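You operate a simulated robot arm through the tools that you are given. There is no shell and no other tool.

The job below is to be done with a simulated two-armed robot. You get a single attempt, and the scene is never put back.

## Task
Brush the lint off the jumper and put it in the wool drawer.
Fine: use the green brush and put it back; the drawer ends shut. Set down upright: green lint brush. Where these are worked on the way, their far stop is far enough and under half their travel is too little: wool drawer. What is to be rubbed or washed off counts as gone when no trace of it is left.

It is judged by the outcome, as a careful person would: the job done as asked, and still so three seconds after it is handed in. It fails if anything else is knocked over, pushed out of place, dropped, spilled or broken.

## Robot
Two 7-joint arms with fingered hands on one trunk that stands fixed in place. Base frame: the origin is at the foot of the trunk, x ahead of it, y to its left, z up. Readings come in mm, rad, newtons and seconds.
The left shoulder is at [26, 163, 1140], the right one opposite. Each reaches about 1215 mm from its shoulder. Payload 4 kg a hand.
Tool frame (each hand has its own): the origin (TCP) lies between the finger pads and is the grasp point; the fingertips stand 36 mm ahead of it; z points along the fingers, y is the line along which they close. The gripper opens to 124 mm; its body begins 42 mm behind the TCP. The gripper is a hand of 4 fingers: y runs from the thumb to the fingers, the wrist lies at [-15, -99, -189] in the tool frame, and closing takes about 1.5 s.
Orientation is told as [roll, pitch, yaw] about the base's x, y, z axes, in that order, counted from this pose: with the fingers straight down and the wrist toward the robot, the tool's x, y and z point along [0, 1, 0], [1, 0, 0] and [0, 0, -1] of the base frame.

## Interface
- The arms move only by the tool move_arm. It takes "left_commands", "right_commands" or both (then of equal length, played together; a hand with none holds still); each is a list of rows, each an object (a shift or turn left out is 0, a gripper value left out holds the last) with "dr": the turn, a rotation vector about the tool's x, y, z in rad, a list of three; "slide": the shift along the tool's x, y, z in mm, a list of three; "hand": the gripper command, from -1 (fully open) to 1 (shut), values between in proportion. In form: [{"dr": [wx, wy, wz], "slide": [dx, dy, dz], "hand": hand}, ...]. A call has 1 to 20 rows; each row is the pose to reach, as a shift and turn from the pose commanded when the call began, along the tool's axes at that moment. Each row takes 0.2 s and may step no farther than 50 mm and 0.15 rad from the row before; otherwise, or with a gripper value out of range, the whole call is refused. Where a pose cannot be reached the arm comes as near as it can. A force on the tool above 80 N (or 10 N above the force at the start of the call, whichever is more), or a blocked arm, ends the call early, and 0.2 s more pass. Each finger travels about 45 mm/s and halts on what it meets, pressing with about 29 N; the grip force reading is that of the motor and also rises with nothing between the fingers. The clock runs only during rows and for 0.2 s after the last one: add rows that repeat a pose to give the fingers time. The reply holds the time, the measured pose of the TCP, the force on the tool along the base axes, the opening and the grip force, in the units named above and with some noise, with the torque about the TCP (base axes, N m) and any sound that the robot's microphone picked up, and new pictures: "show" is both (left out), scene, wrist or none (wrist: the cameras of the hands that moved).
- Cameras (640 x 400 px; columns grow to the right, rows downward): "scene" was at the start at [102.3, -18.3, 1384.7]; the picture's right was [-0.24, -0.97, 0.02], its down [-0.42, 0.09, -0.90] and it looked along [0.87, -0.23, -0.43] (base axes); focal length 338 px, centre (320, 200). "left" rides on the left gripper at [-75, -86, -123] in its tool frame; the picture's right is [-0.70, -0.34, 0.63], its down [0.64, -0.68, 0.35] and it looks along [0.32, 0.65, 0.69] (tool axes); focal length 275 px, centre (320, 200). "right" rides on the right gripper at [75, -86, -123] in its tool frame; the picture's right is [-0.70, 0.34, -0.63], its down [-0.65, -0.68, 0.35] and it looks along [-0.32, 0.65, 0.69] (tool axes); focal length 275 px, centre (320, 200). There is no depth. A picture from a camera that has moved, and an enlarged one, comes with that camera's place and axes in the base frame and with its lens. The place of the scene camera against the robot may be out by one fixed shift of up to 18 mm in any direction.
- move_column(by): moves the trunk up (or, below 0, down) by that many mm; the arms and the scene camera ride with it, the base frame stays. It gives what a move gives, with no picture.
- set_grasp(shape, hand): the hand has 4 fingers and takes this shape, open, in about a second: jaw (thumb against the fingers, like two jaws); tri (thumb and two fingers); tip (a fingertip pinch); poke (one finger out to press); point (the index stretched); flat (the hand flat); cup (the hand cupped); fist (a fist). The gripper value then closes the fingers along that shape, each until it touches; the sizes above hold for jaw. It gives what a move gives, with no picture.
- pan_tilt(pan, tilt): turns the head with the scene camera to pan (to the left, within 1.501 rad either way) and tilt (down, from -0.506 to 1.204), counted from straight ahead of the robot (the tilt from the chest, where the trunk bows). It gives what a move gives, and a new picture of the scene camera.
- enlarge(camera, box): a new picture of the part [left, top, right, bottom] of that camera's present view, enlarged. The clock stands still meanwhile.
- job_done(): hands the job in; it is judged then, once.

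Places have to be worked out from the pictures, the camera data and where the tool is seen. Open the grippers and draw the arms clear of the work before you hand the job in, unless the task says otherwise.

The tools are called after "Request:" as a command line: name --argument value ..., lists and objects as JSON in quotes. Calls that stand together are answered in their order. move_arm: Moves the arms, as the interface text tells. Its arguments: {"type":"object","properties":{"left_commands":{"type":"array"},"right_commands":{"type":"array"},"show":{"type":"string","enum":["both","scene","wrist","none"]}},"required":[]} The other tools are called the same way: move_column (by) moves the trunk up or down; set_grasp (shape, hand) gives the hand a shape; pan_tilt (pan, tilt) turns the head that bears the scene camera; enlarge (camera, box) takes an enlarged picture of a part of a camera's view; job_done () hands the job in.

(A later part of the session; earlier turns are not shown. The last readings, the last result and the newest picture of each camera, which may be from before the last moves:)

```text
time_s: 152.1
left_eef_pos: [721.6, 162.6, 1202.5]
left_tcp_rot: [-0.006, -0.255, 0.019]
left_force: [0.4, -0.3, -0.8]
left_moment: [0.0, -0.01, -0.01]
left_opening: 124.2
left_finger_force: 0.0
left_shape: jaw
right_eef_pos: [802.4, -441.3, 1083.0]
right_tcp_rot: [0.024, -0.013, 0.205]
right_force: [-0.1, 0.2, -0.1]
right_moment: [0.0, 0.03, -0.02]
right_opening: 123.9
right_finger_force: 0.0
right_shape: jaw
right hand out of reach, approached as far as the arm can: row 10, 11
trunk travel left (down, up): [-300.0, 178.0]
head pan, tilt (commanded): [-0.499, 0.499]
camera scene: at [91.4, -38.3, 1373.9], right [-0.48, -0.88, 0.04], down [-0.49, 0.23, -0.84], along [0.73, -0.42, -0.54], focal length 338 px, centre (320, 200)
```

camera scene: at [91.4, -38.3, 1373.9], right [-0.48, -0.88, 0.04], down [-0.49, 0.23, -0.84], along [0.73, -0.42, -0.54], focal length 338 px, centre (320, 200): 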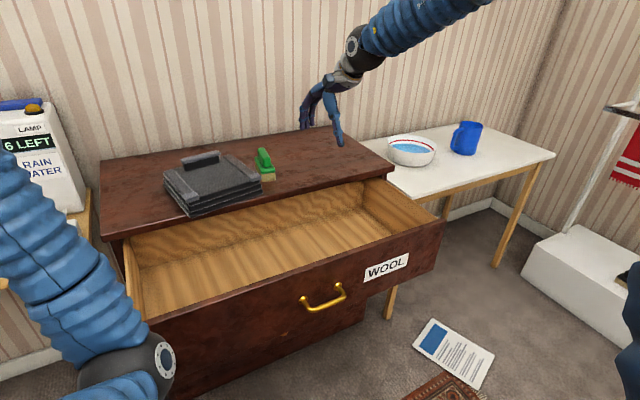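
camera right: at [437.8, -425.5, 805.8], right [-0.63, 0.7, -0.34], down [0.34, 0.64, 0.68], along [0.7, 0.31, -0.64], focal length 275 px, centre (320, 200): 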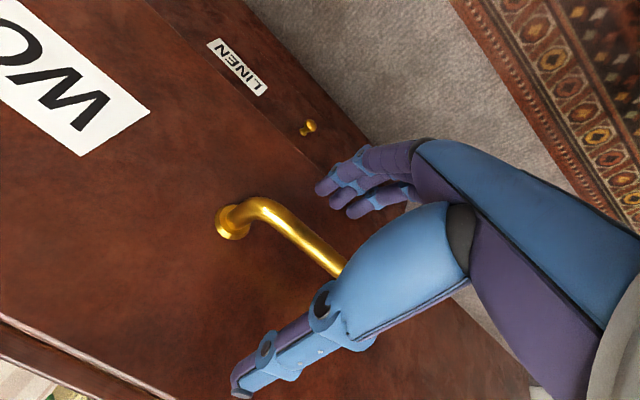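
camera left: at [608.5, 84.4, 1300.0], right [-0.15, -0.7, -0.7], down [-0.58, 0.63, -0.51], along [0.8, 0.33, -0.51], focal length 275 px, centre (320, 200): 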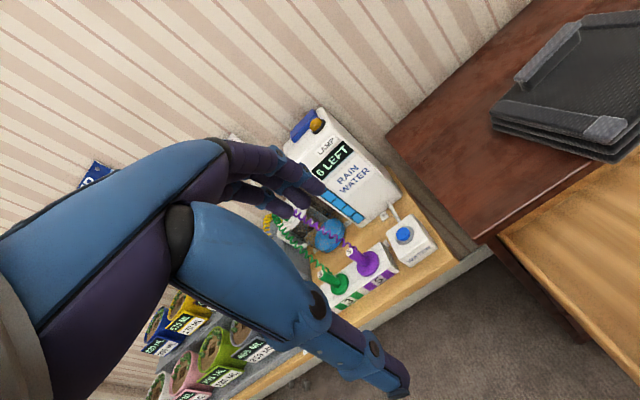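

The yaw stalled near 0.2 rad with the hand drifting right, i.e. a wrist limit in this posture at this spot. I test whether the limit also exists where the jumper must be placed: lower and more to the left, over the drawer.

Request:
move_arm --right_commands '[{"slide": [22, 4, 36]}, {"slide": [44, 9, 72]}, {"slide": [65, 13, 108]}, {"slide": [87, 18, 145]}, {"slide": [109, 22, 183]}, {"slide": [109, 22, 183]}]' --show "scene"

```text
time_s: 153.5
left_eef_pos: [721.7, 162.7, 1202.6]
left_tcp_rot: [-0.006, -0.257, 0.018]
left_force: [-0.3, -0.2, 0.0]
left_moment: [-0.02, 0.02, 0.02]
left_opening: 123.9
left_finger_force: 0.1
left_shape: jaw
right_eef_pos: [821.4, -387.5, 902.9]
right_tcp_rot: [0.085, -0.081, 0.24]
right_force: [-0.9, 0.5, -0.7]
right_moment: [0.0, -0.03, 0.01]
right_opening: 123.8
right_finger_force: 0.1
right_shape: jaw
right hand out of reach, approached as far as the arm can: row 1, 2, 3, 4, 5, 6
trunk travel left (down, up): [-300.0, 178.0]
head pan, tilt (commanded): [-0.499, 0.499]
camera scene: at [90.1, -38.4, 1374.1], right [-0.48, -0.88, 0.04], down [-0.49, 0.23, -0.84], along [0.73, -0.42, -0.54], focal length 338 px, centre (320, 200)
```

scene: 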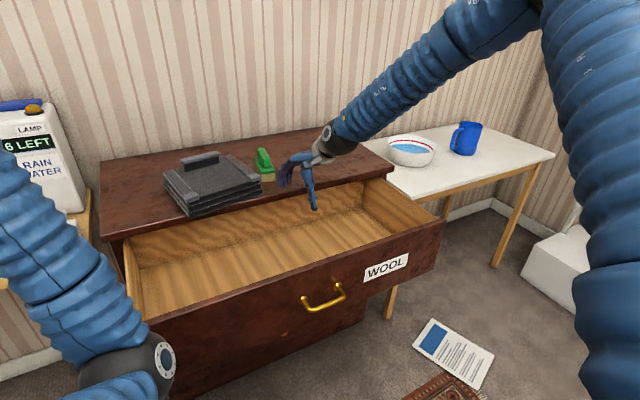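

In this posture the hand cannot turn below about +0.3 rad here, so the jumper should be placed with the hand at yaw +90°, which suits this elbow. I now test whether the hand can reach over the collar at a yaw near 0.2: up first, then forward and left.

Request:
move_arm --right_commands '[{"slide": [0, 0, -35]}, {"slide": [0, 0, -70]}, {"slide": [0, 0, -105], "dr": [0.03, -0.02, 0.01]}, {"slide": [0, 0, -140], "dr": [0.06, -0.04, 0.02]}, {"slide": [21, 43, -145], "dr": [0.099, -0.063, 0.04]}, {"slide": [43, 86, -145], "dr": [0.099, -0.063, 0.04]}, {"slide": [64, 129, -145], "dr": [0.099, -0.063, 0.04]}, {"slide": [86, 172, -145], "dr": [0.099, -0.063, 0.04]}, {"slide": [107, 215, -145], "dr": [0.099, -0.063, 0.04]}, {"slide": [129, 245, -145], "dr": [0.099, -0.063, 0.04]}, {"slide": [129, 245, -145], "dr": [0.099, -0.063, 0.04]}]'

```text
time_s: 155.9
left_eef_pos: [721.2, 161.3, 1202.2]
left_tcp_rot: [-0.004, -0.257, 0.019]
left_force: [0.2, 0.5, -0.7]
left_moment: [0.01, 0.02, -0.01]
left_opening: 123.8
left_finger_force: 0.1
left_shape: jaw
right_eef_pos: [993.8, -400.6, 1031.0]
right_tcp_rot: [0.024, 0.058, 0.299]
right_force: [0.3, 0.9, 0.0]
right_moment: [0.02, -0.01, -0.02]
right_opening: 123.9
right_finger_force: 0.1
right_shape: jaw
right hand out of reach, approached as far as the arm can: row 1, 2, 3, 4, 5, 6, 7, 8, 9, 10, 11
trunk travel left (down, up): [-300.0, 178.0]
head pan, tilt (commanded): [-0.499, 0.499]
camera scene: at [91.0, -39.1, 1374.0], right [-0.48, -0.88, 0.04], down [-0.49, 0.23, -0.84], along [0.73, -0.42, -0.54], focal length 338 px, centre (320, 200)
camera right: at [896.3, -352.2, 1159.8], right [0.57, -0.57, 0.6], down [-0.48, -0.82, -0.32], along [0.67, -0.11, -0.74], focal length 275 px, centre (320, 200)
```

scene: 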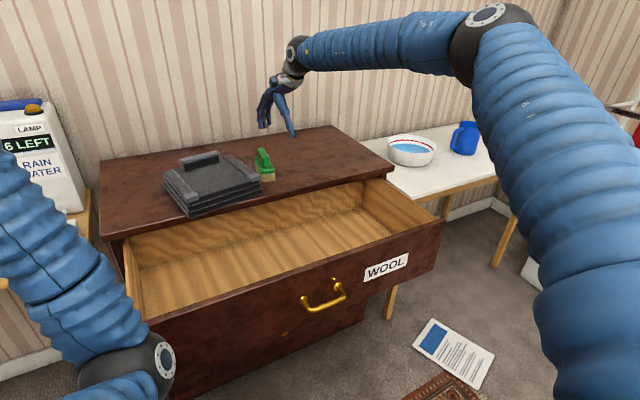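
right: 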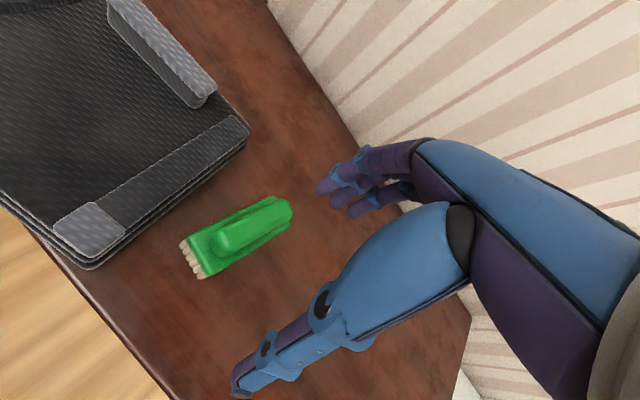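

This posture cannot bring the hand left of y ≈ -400 at that yaw; the elbow is too high. A middle posture (elbow right and somewhat down) should do: I go back through yaw +90°, forward-pointing, a half roll, and down again. First yaw to +90° while drawing back.

Request:
move_arm --right_commands '[{"slide": [5, -15, -5], "dr": [0, 0, -0.14]}, {"slide": [10, -30, -11], "dr": [0, 0, -0.28]}, {"slide": [14, -46, -16], "dr": [0, 0, -0.42]}, {"slide": [19, -61, -22], "dr": [0, 0, -0.56]}, {"slide": [24, -76, -27], "dr": [0, 0, -0.7]}, {"slide": [28, -91, -33], "dr": [0, 0, -0.84]}, {"slide": [33, -107, -38], "dr": [0, 0, -0.98]}, {"slide": [38, -122, -44], "dr": [0, 0, -1.12]}, {"slide": [42, -137, -49], "dr": [0, 0, -1.27]}, {"slide": [42, -137, -49], "dr": [0, 0, -1.27]}]' --show "none"

```text
time_s: 158.1
left_eef_pos: [721.7, 161.1, 1203.1]
left_tcp_rot: [-0.005, -0.255, 0.017]
left_force: [0.6, 0.5, 0.7]
left_moment: [0.0, 0.01, 0.01]
left_opening: 123.6
left_finger_force: 0.0
left_shape: jaw
right_eef_pos: [850.4, -397.1, 1092.6]
right_tcp_rot: [0.066, -0.004, 1.57]
right_force: [-0.6, 0.0, 1.2]
right_moment: [-0.01, 0.01, 0.03]
right_opening: 124.0
right_finger_force: 0.0
right_shape: jaw
trunk travel left (down, up): [-300.0, 178.0]
head pan, tilt (commanded): [-0.499, 0.499]
```

Now I pitch the hand back up to forward-pointing.

Request:
move_arm --right_commands '[{"dr": [0, -0.143, 0]}, {"dr": [0, -0.286, 0]}, {"dr": [0, -0.429, 0]}, {"dr": [0, -0.572, 0]}, {"dr": [0, -0.715, 0]}, {"dr": [0, -0.858, 0]}, {"dr": [0, -1.001, 0]}, {"dr": [0, -1.144, 0]}, {"dr": [0, -1.287, 0]}, {"dr": [0, -1.43, 0]}, {"dr": [0, -1.571, 0]}, {"dr": [0, -1.571, 0]}]' --show "scene"

```text
time_s: 160.7
left_eef_pos: [721.7, 160.0, 1202.3]
left_tcp_rot: [-0.003, -0.257, 0.018]
left_force: [0.2, 0.5, -0.5]
left_moment: [0.02, -0.05, -0.01]
left_opening: 124.0
left_finger_force: 0.0
left_shape: jaw
right_eef_pos: [852.2, -399.4, 1092.5]
right_tcp_rot: [-1.505, -0.003, 1.568]
right_force: [-0.1, 0.3, 0.5]
right_moment: [-0.02, -0.01, -0.01]
right_opening: 124.0
right_finger_force: 0.1
right_shape: jaw
right hand out of reach, approached as far as the arm can: row 11
trunk travel left (down, up): [-300.0, 178.0]
head pan, tilt (commanded): [-0.499, 0.499]
camera scene: at [90.8, -39.6, 1373.9], right [-0.48, -0.88, 0.04], down [-0.49, 0.23, -0.84], along [0.73, -0.42, -0.54], focal length 338 px, centre (320, 200)
```

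scene: 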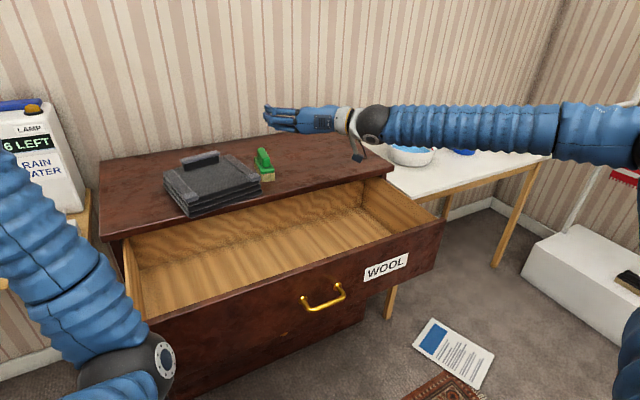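

Back at the forward-pointing pose with the elbow level to the right. I roll about 1.0 rad back so the elbow sinks to right-and-down.

Request:
move_arm --right_commands '[{"dr": [0, 0, 0.143]}, {"dr": [0, 0, 0.286]}, {"dr": [0, 0, 0.429]}, {"dr": [0, 0, 0.572]}, {"dr": [0, 0, 0.715]}, {"dr": [0, 0, 0.858]}, {"dr": [0, 0, 1.0]}, {"dr": [0, 0, 1.0]}]' --show "scene"

```text
time_s: 162.5
left_eef_pos: [721.4, 160.9, 1202.9]
left_tcp_rot: [-0.002, -0.258, 0.018]
left_force: [-0.2, -0.1, -0.4]
left_moment: [-0.01, 0.01, -0.01]
left_opening: 124.1
left_finger_force: 0.0
left_shape: jaw
right_eef_pos: [852.2, -398.9, 1092.5]
right_tcp_rot: [-1.451, -1.0, 1.469]
right_force: [-0.1, 1.0, -0.9]
right_moment: [-0.01, -0.01, 0.02]
right_opening: 123.9
right_finger_force: 0.1
right_shape: jaw
trunk travel left (down, up): [-300.0, 178.0]
head pan, tilt (commanded): [-0.499, 0.499]
camera scene: at [91.0, -39.5, 1373.9], right [-0.48, -0.88, 0.04], down [-0.49, 0.23, -0.84], along [0.73, -0.42, -0.54], focal length 338 px, centre (320, 200)
```

scene: 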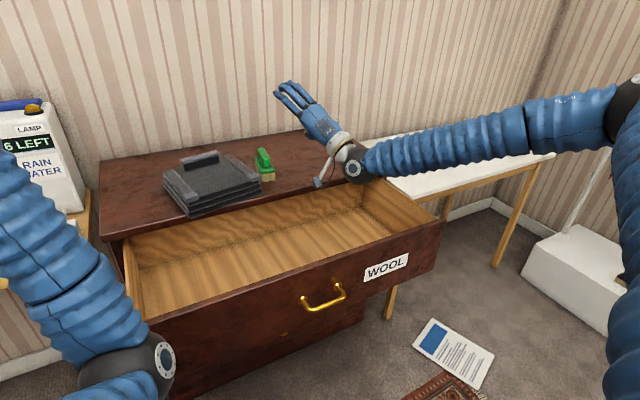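

This time the elbow stayed out to the right while the wrist rolled. I continue the roll to fingers-above and watch.

Request:
move_arm --right_commands '[{"dr": [0, 0, 0.143]}, {"dr": [0, 0, 0.286]}, {"dr": [0, 0, 0.429]}, {"dr": [0, 0, 0.571]}, {"dr": [0, 0, 0.571]}]' --show "scene"

```text
time_s: 163.7
left_eef_pos: [721.9, 162.6, 1201.8]
left_tcp_rot: [-0.003, -0.257, 0.019]
left_force: [-0.2, 0.6, 0.1]
left_moment: [-0.02, 0.03, 0.0]
left_opening: 123.8
left_finger_force: 0.1
left_shape: jaw
right_eef_pos: [851.6, -398.4, 1093.1]
right_tcp_rot: [0.09, -1.505, -0.093]
right_force: [-0.2, -0.6, -0.2]
right_moment: [0.03, -0.01, -0.01]
right_opening: 124.0
right_finger_force: 0.1
right_shape: jaw
trunk travel left (down, up): [-300.0, 178.0]
head pan, tilt (commanded): [-0.499, 0.499]
camera scene: at [91.0, -39.4, 1373.9], right [-0.48, -0.88, 0.04], down [-0.49, 0.23, -0.84], along [0.73, -0.42, -0.54], focal length 338 px, centre (320, 200)
```

scene: 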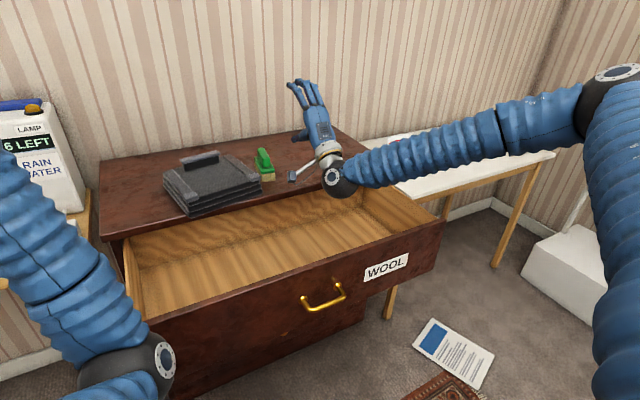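

Now the hand is in the normal roll with the elbow out to the right. I pitch the fingers down step by step toward p ≈ -0.3 and check for limits.

Request:
move_arm --right_commands '[{"dr": [0.143, 0, 0]}, {"dr": [0.286, 0, 0]}, {"dr": [0.429, 0, 0]}, {"dr": [0.572, 0, 0]}, {"dr": [0.715, 0, 0]}, {"dr": [0.858, 0, 0]}, {"dr": [1.0, 0, 0]}, {"dr": [1.1, 0, 0]}, {"dr": [1.2, 0, 0]}, {"dr": [1.2, 0, 0]}]' --show "scene"

```text
time_s: 165.9
left_eef_pos: [722.2, 162.2, 1202.5]
left_tcp_rot: [-0.004, -0.257, 0.018]
left_force: [-0.4, 0.9, 0.2]
left_moment: [0.01, 0.01, -0.02]
left_opening: 124.1
left_finger_force: 0.0
left_shape: jaw
right_eef_pos: [836.8, -439.3, 1069.6]
right_tcp_rot: [0.095, -0.301, 0.093]
right_force: [-0.2, 0.1, 0.0]
right_moment: [0.0, 0.02, 0.0]
right_opening: 123.8
right_finger_force: 0.1
right_shape: jaw
right hand out of reach, approached as far as the arm can: row 5, 6, 7, 8, 9
trunk travel left (down, up): [-300.0, 178.0]
head pan, tilt (commanded): [-0.499, 0.499]
camera scene: at [91.1, -39.0, 1373.9], right [-0.48, -0.88, 0.04], down [-0.49, 0.23, -0.84], along [0.73, -0.42, -0.54], focal length 338 px, centre (320, 200)
```

scene: 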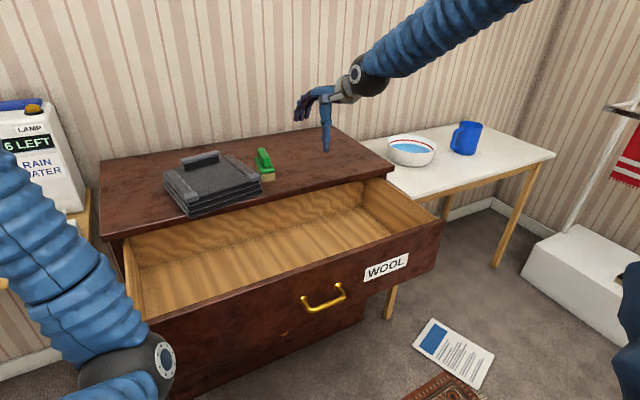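

The orientation is nearly there (p -0.30, yaw 0.09) with a small drift. I test moving left from here in small steps.

Request:
move_arm --right_commands '[{"slide": [10, 0, 0]}, {"slide": [20, 0, 0]}, {"slide": [30, 0, 0]}, {"slide": [40, 0, 0]}, {"slide": [50, 0, 0]}, {"slide": [60, 0, 0]}, {"slide": [70, 0, 0]}, {"slide": [80, 0, 0]}, {"slide": [80, 0, 0]}, {"slide": [80, 0, 0]}]' --show "none"

```text
time_s: 168.1
left_eef_pos: [721.9, 160.7, 1202.4]
left_tcp_rot: [-0.002, -0.255, 0.018]
left_force: [0.0, 0.8, -0.2]
left_moment: [-0.02, 0.02, 0.01]
left_opening: 124.0
left_finger_force: 0.0
left_shape: jaw
right_eef_pos: [838.3, -432.9, 1066.6]
right_tcp_rot: [0.085, -0.348, 0.071]
right_force: [0.9, 0.0, -0.2]
right_moment: [0.0, 0.02, -0.02]
right_opening: 124.1
right_finger_force: 0.0
right_shape: jaw
right hand out of reach, approached as far as the arm can: row 1, 2, 3, 4, 5, 6, 7, 8, 9, 10
trunk travel left (down, up): [-300.0, 178.0]
head pan, tilt (commanded): [-0.499, 0.499]
```

Stuck by a wrist limit there, so yaw ≈ 0 is not usable in this posture. Yaw +90° was comfortable, so the plan is: the left hand turns the jumper about +70°, then the right hand takes it and places it at yaw +90°. I first turn the right hand to yaw +90° and test that it can get down into the drawer.

Request:
move_arm --right_commands '[{"dr": [0.025, 0.024, -0.135]}, {"dr": [0.051, 0.047, -0.27]}, {"dr": [0.076, 0.071, -0.404]}, {"dr": [0.102, 0.095, -0.539]}, {"dr": [0.127, 0.119, -0.674]}, {"dr": [0.153, 0.142, -0.809]}, {"dr": [0.178, 0.166, -0.944]}, {"dr": [0.204, 0.19, -1.079]}, {"dr": [0.229, 0.214, -1.213]}, {"dr": [0.255, 0.237, -1.348]}, {"dr": [0.28, 0.261, -1.483]}, {"dr": [0.28, 0.261, -1.483]}]' --show "none"

```text
time_s: 170.7
left_eef_pos: [721.6, 162.7, 1202.1]
left_tcp_rot: [-0.004, -0.257, 0.018]
left_force: [-1.1, 0.3, -0.5]
left_moment: [-0.01, -0.01, 0.01]
left_opening: 123.9
left_finger_force: 0.0
left_shape: jaw
right_eef_pos: [834.6, -431.6, 1071.4]
right_tcp_rot: [0.005, -0.084, 1.6]
right_force: [0.5, 0.2, -0.2]
right_moment: [0.02, 0.01, -0.02]
right_opening: 123.9
right_finger_force: 0.0
right_shape: jaw
trunk travel left (down, up): [-300.0, 178.0]
head pan, tilt (commanded): [-0.499, 0.499]
```

The hand is at yaw +90° again. I move it over the middle of the drawer opening and then lower it inside as a test.

Request:
move_arm --right_commands '[{"slide": [17, 40, 0]}, {"slide": [34, 80, 0]}, {"slide": [51, 120, 0]}, {"slide": [68, 160, 0]}, {"slide": [85, 200, 0]}, {"slide": [85, 202, 45]}, {"slide": [85, 202, 90]}, {"slide": [85, 202, 135]}, {"slide": [85, 202, 180]}, {"slide": [85, 202, 225]}, {"slide": [85, 202, 265]}, {"slide": [85, 202, 300]}, {"slide": [85, 202, 300]}]' --show "scene"

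```text
time_s: 173.5
left_eef_pos: [721.8, 161.0, 1202.8]
left_tcp_rot: [-0.003, -0.256, 0.016]
left_force: [0.1, 0.5, -0.3]
left_moment: [-0.04, -0.02, -0.03]
left_opening: 124.2
left_finger_force: 0.2
left_shape: jaw
right_eef_pos: [739.8, -207.2, 792.9]
right_tcp_rot: [0.004, -0.077, 1.599]
right_force: [-0.9, -0.5, -0.5]
right_moment: [-0.02, -0.01, -0.01]
right_opening: 123.9
right_finger_force: 0.1
right_shape: jaw
right hand out of reach, approached as far as the arm can: row 12, 13
trunk travel left (down, up): [-300.0, 178.0]
head pan, tilt (commanded): [-0.499, 0.499]
camera scene: at [91.0, -39.4, 1373.9], right [-0.48, -0.88, 0.04], down [-0.49, 0.23, -0.84], along [0.73, -0.42, -0.54], focal length 338 px, centre (320, 200)
```

scene: 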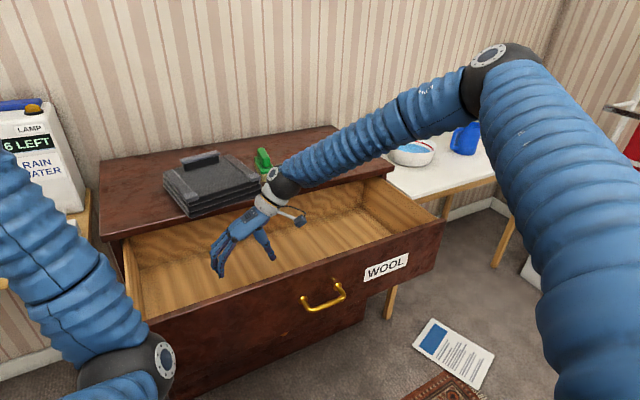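

It goes nicely into the drawer from above (limit at z ≈ 793 here; lowering the trunk will give the rest). Now I raise it and test reach at the place where the left hand could hand over the jumper, around (950, 0), yaw +90°.

Request:
move_arm --right_commands '[{"slide": [0, 0, -45]}, {"slide": [0, 0, -90]}, {"slide": [0, 0, -135]}, {"slide": [0, 0, -180]}, {"slide": [0, 0, -225]}, {"slide": [0, 0, -270]}, {"slide": [-30, 30, -285]}, {"slide": [-60, 60, -285]}, {"slide": [-90, 90, -285]}, {"slide": [-120, 120, -285]}, {"slide": [-150, 145, -285]}, {"slide": [-180, 175, -285]}, {"slide": [-210, 205, -285]}, {"slide": [-210, 205, -285]}]' --show "scene"

```text
time_s: 176.5
left_eef_pos: [722.5, 162.2, 1202.8]
left_tcp_rot: [-0.004, -0.255, 0.019]
left_force: [0.6, 0.2, 0.5]
left_moment: [0.0, 0.0, 0.01]
left_opening: 123.9
left_finger_force: 0.0
left_shape: jaw
right_eef_pos: [831.7, -111.2, 1096.7]
right_tcp_rot: [0.005, -0.083, 1.599]
right_force: [-0.1, -0.8, -0.4]
right_moment: [-0.02, 0.03, -0.02]
right_opening: 123.9
right_finger_force: 0.1
right_shape: jaw
right hand out of reach, approached as far as the arm can: row 10, 11, 12, 13, 14
trunk travel left (down, up): [-300.0, 178.0]
head pan, tilt (commanded): [-0.499, 0.499]
camera scene: at [91.5, -39.0, 1373.8], right [-0.48, -0.88, 0.04], down [-0.49, 0.23, -0.84], along [0.73, -0.42, -0.54], focal length 338 px, centre (320, 200)
```

scene: 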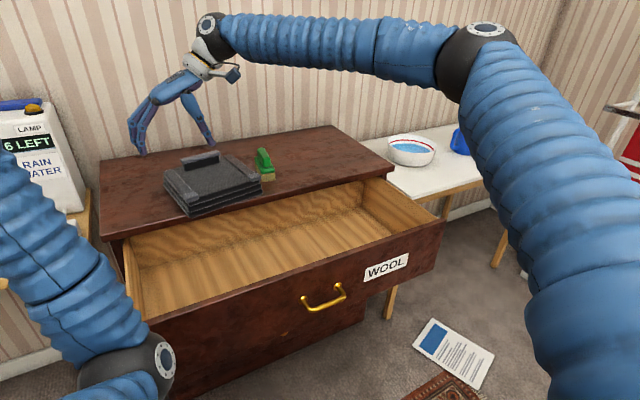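

There's a limit about (832, -111). I test a spot more to the right: (950, -230) at this yaw.

Request:
move_arm --right_commands '[{"slide": [0, -30, 0]}, {"slide": [-20, -65, 0]}, {"slide": [-50, -95, 5]}, {"slide": [-85, -119, 10]}, {"slide": [-118, -119, 15]}, {"slide": [-118, -119, 15]}]' --show "none"

```text
time_s: 177.9
left_eef_pos: [721.8, 160.5, 1202.8]
left_tcp_rot: [-0.005, -0.255, 0.014]
left_force: [-0.1, -0.4, 0.5]
left_moment: [-0.03, -0.02, 0.01]
left_opening: 124.2
left_finger_force: 0.1
left_shape: jaw
right_eef_pos: [896.8, -241.2, 1074.8]
right_tcp_rot: [0.004, -0.081, 1.599]
right_force: [0.3, -0.5, -0.2]
right_moment: [0.0, -0.03, 0.02]
right_opening: 124.1
right_finger_force: 0.1
right_shape: jaw
right hand out of reach, approached as far as the arm can: row 4, 5, 6
trunk travel left (down, up): [-300.0, 178.0]
head pan, tilt (commanded): [-0.499, 0.499]
```

I try tilting the fingers forward (about the closing axis, which doesn't matter for the collar grip), which should extend the reach.

Request:
move_arm --right_commands '[{"dr": [0, -0.1, 0]}, {"dr": [0, -0.2, 0]}, {"dr": [0, -0.3, 0]}, {"dr": [0, -0.4, 0]}, {"dr": [0, -0.4, 0], "slide": [-25, 5, 0]}, {"dr": [0, -0.4, 0], "slide": [-50, 10, 0]}, {"dr": [0, -0.4, 0], "slide": [-75, 20, 0]}, {"dr": [0, -0.4, 0], "slide": [-100, 40, 0]}, {"dr": [0, -0.4, 0], "slide": [-110, 60, 0]}]' --show "none"

```text
time_s: 179.9
left_eef_pos: [721.8, 162.2, 1203.1]
left_tcp_rot: [-0.006, -0.255, 0.018]
left_force: [0.4, 0.4, -0.4]
left_moment: [-0.03, -0.02, 0.01]
left_opening: 123.8
left_finger_force: 0.1
left_shape: jaw
right_eef_pos: [955.3, -194.6, 1081.8]
right_tcp_rot: [-0.396, -0.082, 1.599]
right_force: [0.2, 0.7, -0.4]
right_moment: [0.01, -0.01, -0.03]
right_opening: 124.1
right_finger_force: 0.1
right_shape: jaw
right hand out of reach, approached as far as the arm can: row 7, 8, 9
trunk travel left (down, up): [-300.0, 178.0]
head pan, tilt (commanded): [-0.499, 0.499]
```

The reach improves. I test an intermediate yaw of about 0.9 here, moving left to (950, -130), where the left hand could also present the jumper.

Request:
move_arm --right_commands '[{"dr": [0.046, -0.009, 0.107]}, {"dr": [0.091, -0.019, 0.215]}, {"dr": [0.137, -0.028, 0.322]}, {"dr": [0.182, -0.037, 0.429]}, {"dr": [0.228, -0.047, 0.537]}, {"dr": [0.273, -0.056, 0.644]}, {"dr": [0.273, -0.056, 0.644], "slide": [0, 20, 0]}, {"dr": [0.273, -0.056, 0.644], "slide": [0, 40, 0]}, {"dr": [0.273, -0.056, 0.644], "slide": [0, 65, 0]}, {"dr": [0.273, -0.056, 0.644], "slide": [0, 65, 0]}]' --show "scene"

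```text
time_s: 182.1
left_eef_pos: [721.7, 161.9, 1202.7]
left_tcp_rot: [-0.005, -0.255, 0.018]
left_force: [-0.5, 1.0, -0.2]
left_moment: [-0.01, 0.0, -0.04]
left_opening: 123.8
left_finger_force: 0.1
left_shape: jaw
right_eef_pos: [941.5, -142.4, 1088.9]
right_tcp_rot: [-0.394, -0.078, 0.896]
right_force: [0.7, 0.2, 0.9]
right_moment: [-0.04, 0.01, 0.0]
right_opening: 123.9
right_finger_force: 0.1
right_shape: jaw
right hand out of reach, approached as far as the arm can: row 9, 10
trunk travel left (down, up): [-300.0, 178.0]
head pan, tilt (commanded): [-0.499, 0.499]
camera scene: at [91.8, -39.4, 1373.8], right [-0.48, -0.88, 0.04], down [-0.49, 0.23, -0.84], along [0.73, -0.42, -0.54], focal length 338 px, centre (320, 200)
```

scene: 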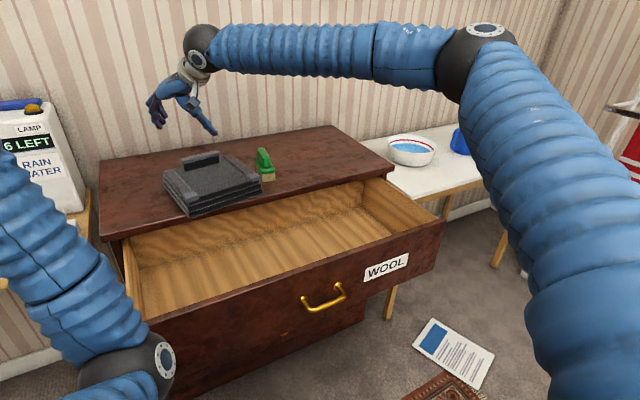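

At yaw 0.9 it reaches about (941, -142). I check how much lower the yaw can go at a spot a little to the right.

Request:
move_arm --right_commands '[{"slide": [10, -20, 0], "dr": [0, 0, 0]}, {"slide": [15, -35, 0], "dr": [0.046, -0.009, 0.107]}, {"slide": [15, -35, 0], "dr": [0.091, -0.019, 0.215]}, {"slide": [15, -35, 0], "dr": [0.137, -0.028, 0.322]}, {"slide": [15, -35, 0], "dr": [0.182, -0.037, 0.429]}, {"slide": [15, -35, 0], "dr": [0.228, -0.047, 0.537]}]' --show "none"

```text
time_s: 183.5
left_eef_pos: [722.5, 161.2, 1203.0]
left_tcp_rot: [-0.004, -0.256, 0.019]
left_force: [0.7, -0.6, -0.8]
left_moment: [0.01, 0.0, 0.02]
left_opening: 123.8
left_finger_force: 0.2
left_shape: jaw
right_eef_pos: [902.3, -167.3, 1081.1]
right_tcp_rot: [-0.398, -0.075, 0.309]
right_force: [1.2, 0.1, 0.8]
right_moment: [-0.01, -0.04, -0.01]
right_opening: 124.0
right_finger_force: 0.1
right_shape: jaw
right hand out of reach, approached as far as the arm can: row 6
trunk travel left (down, up): [-300.0, 178.0]
head pan, tilt (commanded): [-0.499, 0.499]
```

With this sideways tilt (about the collar's closing axis) the hand reaches yaw 0.3 even at y = -167. So the right hand could pick the jumper as it lies. I test that the same tilt also works over the drawer at yaw 0.17.

Request:
move_arm --right_commands '[{"slide": [-9, -27, 30], "dr": [0.01, -0.002, 0.025]}, {"slide": [-18, -53, 60], "dr": [0.02, -0.004, 0.05]}, {"slide": [-27, -80, 90], "dr": [0.03, -0.006, 0.075]}, {"slide": [-36, -106, 120], "dr": [0.042, -0.008, 0.1]}, {"slide": [-45, -133, 151], "dr": [0.054, -0.01, 0.128]}, {"slide": [-45, -133, 151], "dr": [0.054, -0.01, 0.128]}]' --show "scene"

```text
time_s: 184.9
left_eef_pos: [722.2, 163.2, 1201.6]
left_tcp_rot: [-0.004, -0.256, 0.019]
left_force: [0.6, -0.3, 0.9]
left_moment: [0.03, -0.02, 0.0]
left_opening: 123.8
left_finger_force: 0.0
left_shape: jaw
right_eef_pos: [815.2, -299.4, 945.8]
right_tcp_rot: [-0.397, -0.072, 0.171]
right_force: [-0.9, 0.9, 0.1]
right_moment: [0.01, 0.01, -0.02]
right_opening: 123.9
right_finger_force: 0.0
right_shape: jaw
trunk travel left (down, up): [-300.0, 178.0]
head pan, tilt (commanded): [-0.499, 0.499]
camera scene: at [91.4, -38.5, 1373.9], right [-0.48, -0.88, 0.04], down [-0.49, 0.23, -0.84], along [0.73, -0.42, -0.54], focal length 338 px, centre (320, 200)
```

scene: 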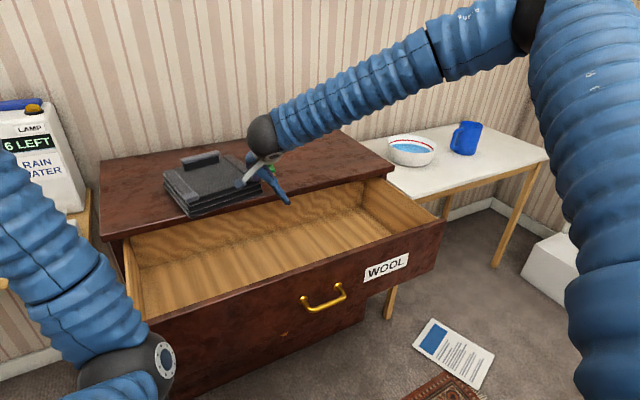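

No limits here. I test going lower with yaw toward 0, as needed for setting the jumper down.

Request:
move_arm --right_commands '[{"slide": [14, -3, 34], "dr": [0.016, -0.003, 0.04]}, {"slide": [29, -5, 69], "dr": [0.033, -0.006, 0.08]}, {"slide": [43, -8, 103], "dr": [0.05, -0.009, 0.12]}, {"slide": [58, -11, 138], "dr": [0.066, -0.012, 0.157]}, {"slide": [58, -11, 138], "dr": [0.066, -0.012, 0.157]}]' --show "scene"

```text
time_s: 185.8
left_eef_pos: [725.0, 160.4, 1199.7]
left_tcp_rot: [-0.004, -0.252, 0.016]
left_force: [0.6, -0.4, -0.6]
left_moment: [0.01, 0.07, -0.01]
left_opening: 123.9
left_finger_force: 0.0
left_shape: jaw
right_eef_pos: [819.5, -297.1, 831.4]
right_tcp_rot: [-0.395, -0.083, 0.039]
right_force: [-29.6, 2.6, 7.9]
right_moment: [-0.11, -1.31, 0.03]
right_opening: 119.9
right_finger_force: 0.0
right_shape: jaw
trunk travel left (down, up): [-300.0, 178.0]
head pan, tilt (commanded): [-0.499, 0.499]
stopped in row 4 (right hand): the force on the tool passed its limit at 87 N (the readings are from after the stop); the commanded pose is now the measured one
camera scene: at [93.3, -39.6, 1373.1], right [-0.48, -0.88, 0.04], down [-0.49, 0.23, -0.84], along [0.73, -0.42, -0.54], focal length 338 px, centre (320, 200)
```

scene: 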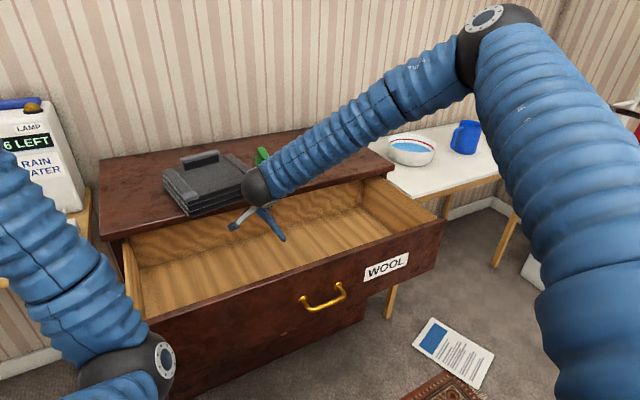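

The wide-open fingers touched the chest top's front edge (my opening was too wide). I back off and up at once, then check nothing has shifted.

Request:
move_arm --right_commands '[{"slide": [0, -12, 0]}, {"slide": [-8, -14, -20]}, {"slide": [-23, -14, -56]}, {"slide": [-38, -14, -92]}, {"slide": [-52, -14, -128]}, {"slide": [-60, -14, -150]}]'

Request:
enlarge --camera "scene" --box '[90, 110, 410, 310]'

```text
time_s: 187.2
left_eef_pos: [721.3, 161.8, 1202.6]
left_tcp_rot: [-0.003, -0.255, 0.018]
left_force: [-0.4, -0.1, 0.2]
left_moment: [0.03, 0.0, 0.0]
left_opening: 124.0
left_finger_force: 0.0
left_shape: jaw
right_eef_pos: [789.5, -294.2, 995.8]
right_tcp_rot: [-0.395, -0.086, 0.04]
right_force: [0.6, 0.8, -0.5]
right_moment: [0.0, -0.01, -0.01]
right_opening: 124.0
right_finger_force: 0.0
right_shape: jaw
trunk travel left (down, up): [-300.0, 178.0]
head pan, tilt (commanded): [-0.499, 0.499]
camera scene: at [91.1, -39.2, 1373.9], right [-0.48, -0.88, 0.04], down [-0.49, 0.23, -0.84], along [0.73, -0.42, -0.54], focal length 338 px, centre (320, 200)
camera right: at [690.1, -180.9, 1070.6], right [0.28, -0.39, 0.88], down [-0.64, -0.75, -0.13], along [0.71, -0.53, -0.46], focal length 275 px, centre (320, 200)
```

scene: 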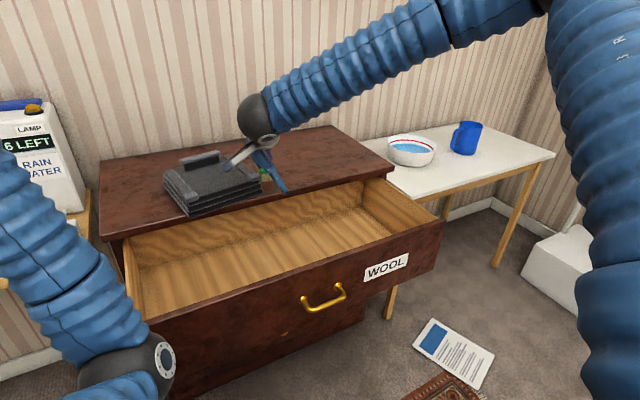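
right: 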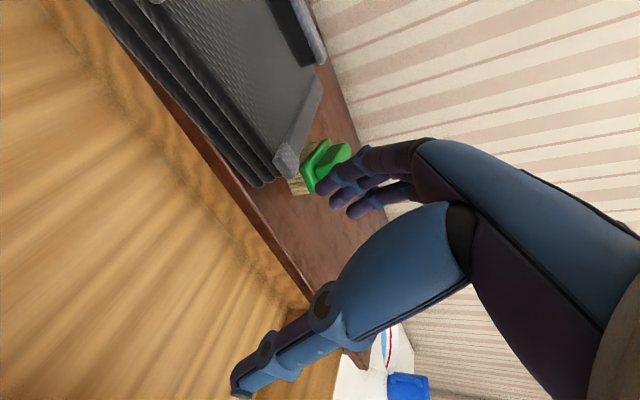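

```text
2.00 times, centred on (250, 210) of scene
camera zoom: at [91.1, -39.2, 1373.9], right [-0.48, -0.88, 0.04], down [-0.49, 0.23, -0.84], along [0.73, -0.42, -0.54], focal length 676 px, centre (460, 180)
```

zoom: 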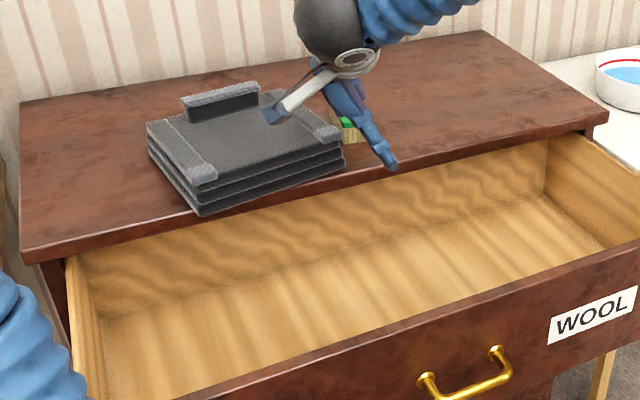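

Everything is still in place. I raise the hand and test reaching above the collar at (1040, -190) with yaw 0.17 and this tilt, with the fingers partly closed to 70 mm.

Request:
move_arm --right_commands '[{"slide": [-12, 3, -30], "dr": [-0.01, 0.002, -0.02], "hand": -0.13}, {"slide": [-25, 5, -59], "dr": [-0.02, 0.004, -0.05], "hand": -0.13}, {"slide": [-7, 50, -62], "dr": [-0.03, 0.006, -0.08], "hand": -0.13}, {"slide": [9, 95, -64], "dr": [-0.05, 0.011, -0.12], "hand": -0.13}, {"slide": [25, 140, -67], "dr": [-0.05, 0.011, -0.12], "hand": -0.13}, {"slide": [42, 183, -70], "dr": [-0.05, 0.011, -0.12], "hand": -0.13}, {"slide": [56, 223, -73], "dr": [-0.05, 0.011, -0.12], "hand": -0.13}, {"slide": [70, 259, -75], "dr": [-0.05, 0.011, -0.12], "hand": -0.13}, {"slide": [70, 259, -75], "dr": [-0.05, 0.011, -0.12], "hand": -0.13}]'

```text
time_s: 189.2
left_eef_pos: [721.2, 161.1, 1204.1]
left_tcp_rot: [-0.002, -0.256, 0.017]
left_force: [-0.3, -0.2, -0.4]
left_moment: [-0.01, 0.0, 0.04]
left_opening: 123.8
left_finger_force: 0.1
left_shape: jaw
right_eef_pos: [959.1, -249.3, 1072.5]
right_tcp_rot: [-0.397, -0.089, 0.17]
right_force: [-0.5, 0.3, 0.4]
right_moment: [0.04, 0.02, 0.0]
right_opening: 70.3
right_finger_force: 0.0
right_shape: jaw
right hand out of reach, approached as far as the arm can: row 6, 7, 8, 9
trunk travel left (down, up): [-300.0, 178.0]
head pan, tilt (commanded): [-0.499, 0.499]
camera scene: at [90.6, -38.8, 1374.0], right [-0.48, -0.88, 0.04], down [-0.49, 0.23, -0.84], along [0.73, -0.42, -0.54], focal length 338 px, centre (320, 200)
camera right: at [847.4, -147.9, 1147.1], right [0.32, -0.35, 0.88], down [-0.54, -0.83, -0.13], along [0.78, -0.43, -0.46], focal length 275 px, centre (320, 200)
```

scene: 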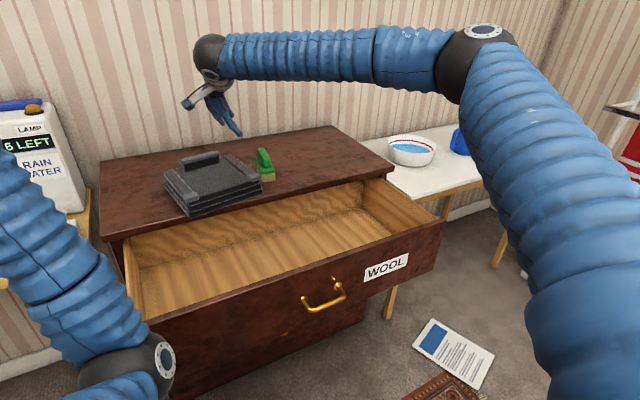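
right: 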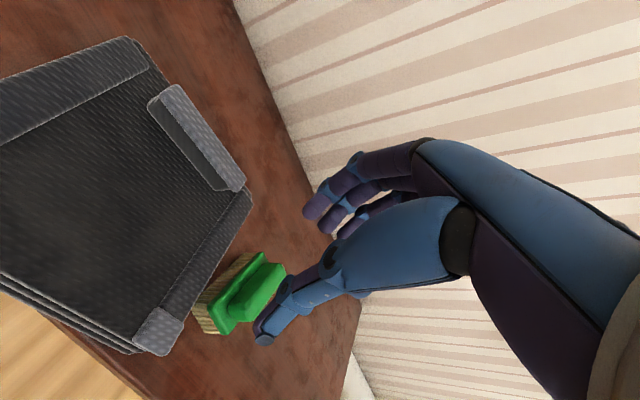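

The collar itself is out of reach in this posture. I test the handover pose more precisely: yaw 0.9 at (945, -155), lower height z ≈ 985 (still above the jumper).

Request:
move_arm --right_commands '[{"slide": [17, -1, 6], "dr": [-0.04, 0.009, -0.096]}, {"slide": [35, -2, 12], "dr": [-0.08, 0.018, -0.19]}, {"slide": [52, -3, 18], "dr": [-0.12, 0.028, -0.287]}, {"slide": [70, -4, 24], "dr": [-0.16, 0.037, -0.383]}, {"slide": [87, -5, 30], "dr": [-0.2, 0.046, -0.479]}, {"slide": [105, -6, 36], "dr": [-0.24, 0.056, -0.575]}, {"slide": [122, -6, 43], "dr": [-0.282, 0.065, -0.67]}, {"slide": [122, -6, 43], "dr": [-0.282, 0.065, -0.67]}]'

```text
time_s: 191.0
left_eef_pos: [722.0, 162.2, 1202.9]
left_tcp_rot: [-0.002, -0.256, 0.018]
left_force: [0.3, 0.4, -0.1]
left_moment: [0.03, -0.02, 0.02]
left_opening: 123.6
left_finger_force: 0.0
left_shape: jaw
right_eef_pos: [941.8, -162.8, 983.6]
right_tcp_rot: [-0.396, -0.092, 0.901]
right_force: [-0.5, 0.7, -0.1]
right_moment: [-0.03, 0.01, 0.01]
right_opening: 70.5
right_finger_force: 0.0
right_shape: jaw
trunk travel left (down, up): [-300.0, 178.0]
head pan, tilt (commanded): [-0.499, 0.499]
camera scene: at [91.0, -39.0, 1373.9], right [-0.48, -0.88, 0.04], down [-0.49, 0.23, -0.84], along [0.73, -0.42, -0.54], focal length 338 px, centre (320, 200)
camera right: at [791.7, -162.1, 1058.6], right [0.47, -0.05, 0.88], down [0.15, -0.98, -0.13], along [0.87, 0.2, -0.45], focal length 275 px, centre (320, 200)
```

scene: 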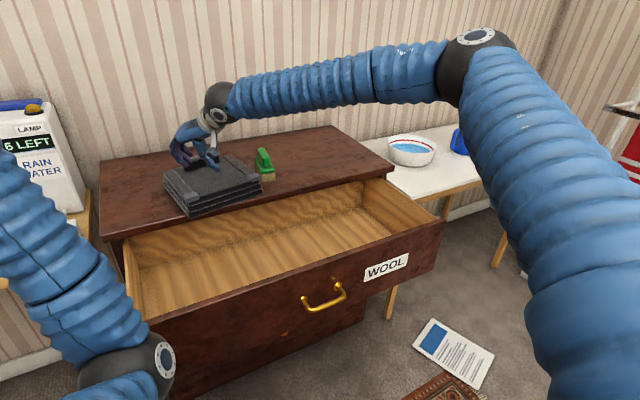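
right: 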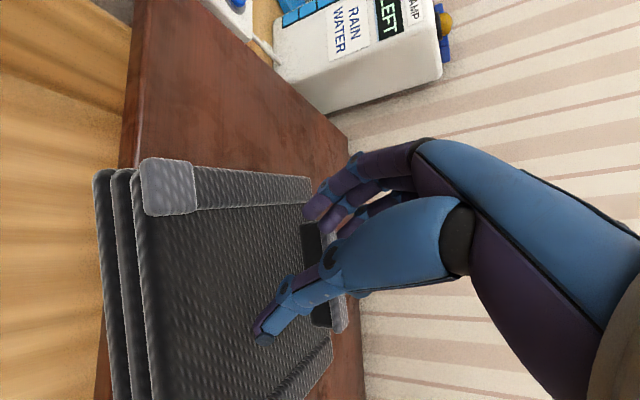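

At this lower height the pose is comfortably reached. I test whether the collar itself can now be reached at yaw 0.17, staying just above it.

Request:
move_arm --right_commands '[{"slide": [-13, 9, 3], "dr": [0.04, -0.01, 0.096]}, {"slide": [-27, 17, 6], "dr": [0.08, -0.019, 0.19]}, {"slide": [-40, 26, 11], "dr": [0.12, -0.029, 0.287]}, {"slide": [-53, 34, 17], "dr": [0.16, -0.038, 0.383]}, {"slide": [-67, 43, 24], "dr": [0.2, -0.048, 0.479]}, {"slide": [-80, 52, 31], "dr": [0.24, -0.058, 0.575]}, {"slide": [-93, 60, 37], "dr": [0.28, -0.067, 0.67]}, {"slide": [-93, 60, 37], "dr": [0.28, -0.067, 0.67]}]'

```text
time_s: 192.8
left_eef_pos: [722.0, 161.1, 1201.6]
left_tcp_rot: [-0.004, -0.256, 0.017]
left_force: [0.0, 0.3, 0.1]
left_moment: [-0.01, -0.01, -0.04]
left_opening: 124.0
left_finger_force: 0.1
left_shape: jaw
right_eef_pos: [955.8, -256.2, 1012.6]
right_tcp_rot: [-0.397, -0.091, 0.169]
right_force: [-0.2, 0.2, 0.0]
right_moment: [0.02, 0.0, 0.01]
right_opening: 70.2
right_finger_force: 0.0
right_shape: jaw
right hand out of reach, approached as far as the arm can: row 1, 2, 3, 4, 5, 6, 7, 8
trunk travel left (down, up): [-300.0, 178.0]
head pan, tilt (commanded): [-0.499, 0.499]
camera scene: at [91.3, -39.1, 1373.8], right [-0.48, -0.88, 0.04], down [-0.49, 0.23, -0.84], along [0.73, -0.42, -0.54], focal length 338 px, centre (320, 200)
camera right: at [843.6, -154.9, 1088.0], right [0.32, -0.35, 0.88], down [-0.54, -0.83, -0.13], along [0.78, -0.43, -0.46], focal length 275 px, centre (320, 200)
```

scene: 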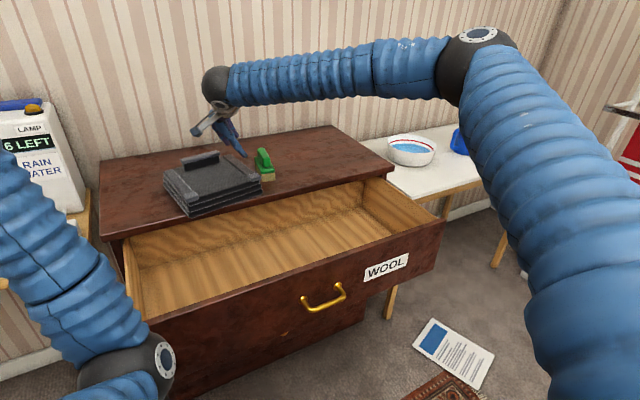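
right: 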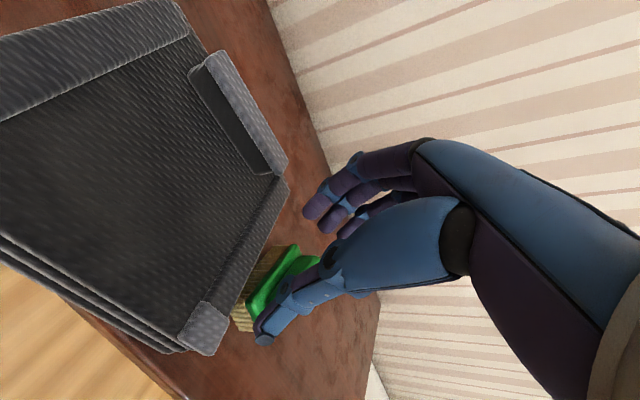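

The collar stays out of reach here at that yaw. So the left hand will turn the jumper to yaw ≈ 0.9 and set its collar near (942, -160), which the right hand reached well. First I clear the right hand to the right, already turned to yaw 0.9.

Request:
move_arm --right_commands '[{"slide": [-8, 2, -18], "dr": [0, 0, 0]}, {"slide": [-15, 4, -37], "dr": [0, 0, 0]}, {"slide": [-40, -25, -35], "dr": [-0.047, 0.011, -0.11]}, {"slide": [-65, -54, -33], "dr": [-0.094, 0.022, -0.22]}, {"slide": [-90, -83, -31], "dr": [-0.141, 0.033, -0.335]}, {"slide": [-115, -112, -28], "dr": [-0.188, 0.044, -0.45]}, {"slide": [-140, -141, -26], "dr": [-0.235, 0.055, -0.56]}, {"slide": [-164, -170, -24], "dr": [-0.281, 0.065, -0.67]}, {"slide": [-164, -170, -24], "dr": [-0.281, 0.065, -0.67]}]' --show "none"

Request:
pan_tilt --pan -0.1 --tilt 0.5

```text
time_s: 194.8
left_eef_pos: [722.8, 163.4, 1202.0]
left_tcp_rot: [-0.005, -0.254, 0.018]
left_force: [0.6, 0.5, -0.3]
left_moment: [0.0, 0.04, 0.04]
left_opening: 124.0
left_finger_force: 0.1
left_shape: jaw
right_eef_pos: [804.7, -424.2, 1087.6]
right_tcp_rot: [-0.397, -0.091, 0.903]
right_force: [0.2, -0.1, 0.0]
right_moment: [0.01, -0.01, 0.0]
right_opening: 70.2
right_finger_force: 0.1
right_shape: jaw
trunk travel left (down, up): [-300.0, 178.0]
head pan, tilt (commanded): [-0.499, 0.499]
```

```text
time_s: 195.7
left_eef_pos: [722.1, 162.3, 1202.4]
left_tcp_rot: [-0.004, -0.254, 0.017]
left_force: [-0.2, -0.5, -0.5]
left_moment: [0.02, 0.01, 0.0]
left_opening: 123.9
left_finger_force: 0.1
left_shape: jaw
right_eef_pos: [804.3, -424.9, 1088.3]
right_tcp_rot: [-0.398, -0.091, 0.901]
right_force: [-0.3, -0.3, -0.1]
right_moment: [-0.04, 0.03, 0.01]
right_opening: 70.3
right_finger_force: 0.1
right_shape: jaw
trunk travel left (down, up): [-300.0, 178.0]
head pan, tilt (commanded): [-0.099, 0.499]
camera scene: at [101.9, -4.7, 1373.0], right [-0.1, -0.99, 0.01], down [-0.54, 0.05, -0.84], along [0.83, -0.09, -0.55], focal length 338 px, centre (320, 200)
```

scene: 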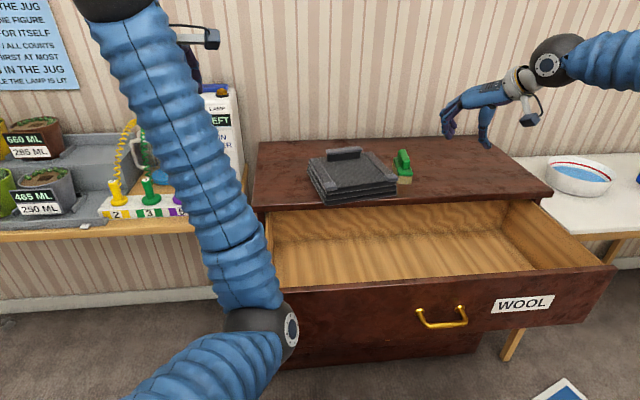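

Now the left hand goes back to the collar, yawed 0.17 to match it.

Request:
move_arm --left_commands '[{"slide": [-28, 22, 15], "dr": [0, 0.003, -0.013], "hand": -0.5}, {"slide": [-58, 45, 32], "dr": [0, 0.007, -0.027], "hand": 0.03}, {"slide": [-89, 68, 52], "dr": [0, 0.01, -0.04], "hand": 0.03}, {"slide": [-120, 92, 74], "dr": [0, 0.014, -0.055], "hand": 0.03}, {"slide": [-151, 116, 96], "dr": [0, 0.018, -0.07], "hand": 0.03}, {"slide": [-182, 140, 118], "dr": [0, 0.021, -0.082], "hand": 0.03}, {"slide": [-213, 164, 140], "dr": [0, 0.025, -0.095], "hand": 0.03}, {"slide": [-244, 188, 163], "dr": [0, 0.028, -0.11], "hand": 0.03}, {"slide": [-275, 212, 186], "dr": [0, 0.032, -0.123], "hand": 0.03}, {"slide": [-306, 236, 208], "dr": [0, 0.036, -0.137], "hand": 0.03}, {"slide": [-337, 258, 229], "dr": [0, 0.039, -0.15], "hand": 0.03}, {"slide": [-337, 258, 229], "dr": [0, 0.039, -0.15], "hand": 0.03}]'

Request:
enlarge --camera "left" --box '[280, 150, 600, 350]'

```text
time_s: 198.2
left_eef_pos: [1036.4, -172.6, 1046.0]
left_tcp_rot: [-0.006, -0.256, 0.174]
left_force: [0.6, -0.1, 0.6]
left_moment: [0.01, 0.02, 0.02]
left_opening: 60.4
left_finger_force: 0.0
left_shape: jaw
right_eef_pos: [803.7, -424.7, 1087.5]
right_tcp_rot: [-0.4, -0.089, 0.9]
right_force: [0.2, -0.3, 0.3]
right_moment: [-0.02, 0.0, -0.01]
right_opening: 70.4
right_finger_force: 0.0
right_shape: jaw
trunk travel left (down, up): [-300.0, 178.0]
head pan, tilt (commanded): [-0.099, 0.499]
camera scene: at [101.8, -4.4, 1373.0], right [-0.1, -1.0, 0.01], down [-0.54, 0.05, -0.84], along [0.83, -0.09, -0.55], focal length 338 px, centre (320, 200)
camera left: at [935.8, -265.3, 1142.7], right [-0.04, -0.72, -0.7], down [-0.67, 0.53, -0.51], along [0.74, 0.45, -0.51], focal length 275 px, centre (320, 200)
```

scene: 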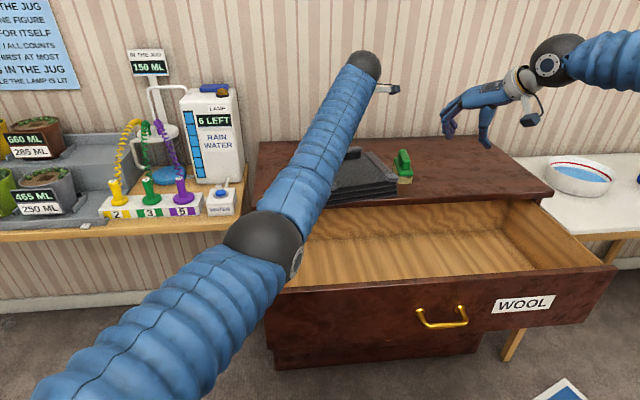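
left: 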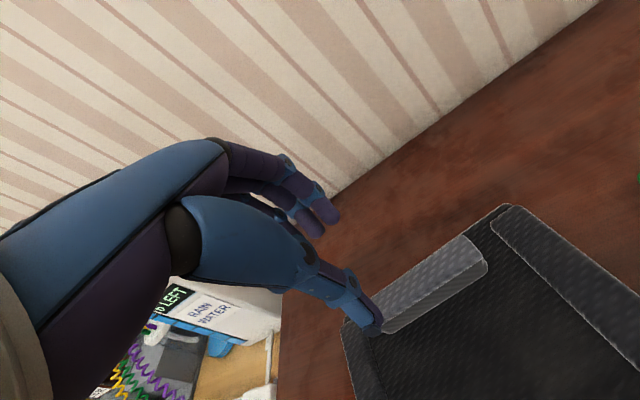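

```text
2.00 times, centred on (440, 250) of left
camera zoom: at [935.8, -265.3, 1142.7], right [-0.04, -0.72, -0.7], down [-0.67, 0.53, -0.51], along [0.74, 0.45, -0.51], focal length 551 px, centre (80, 100)
```

zoom: 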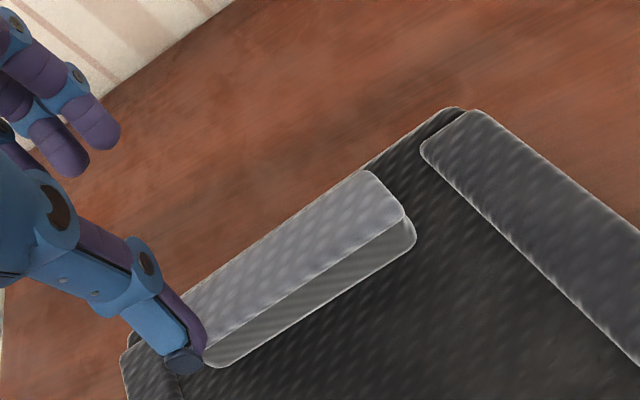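

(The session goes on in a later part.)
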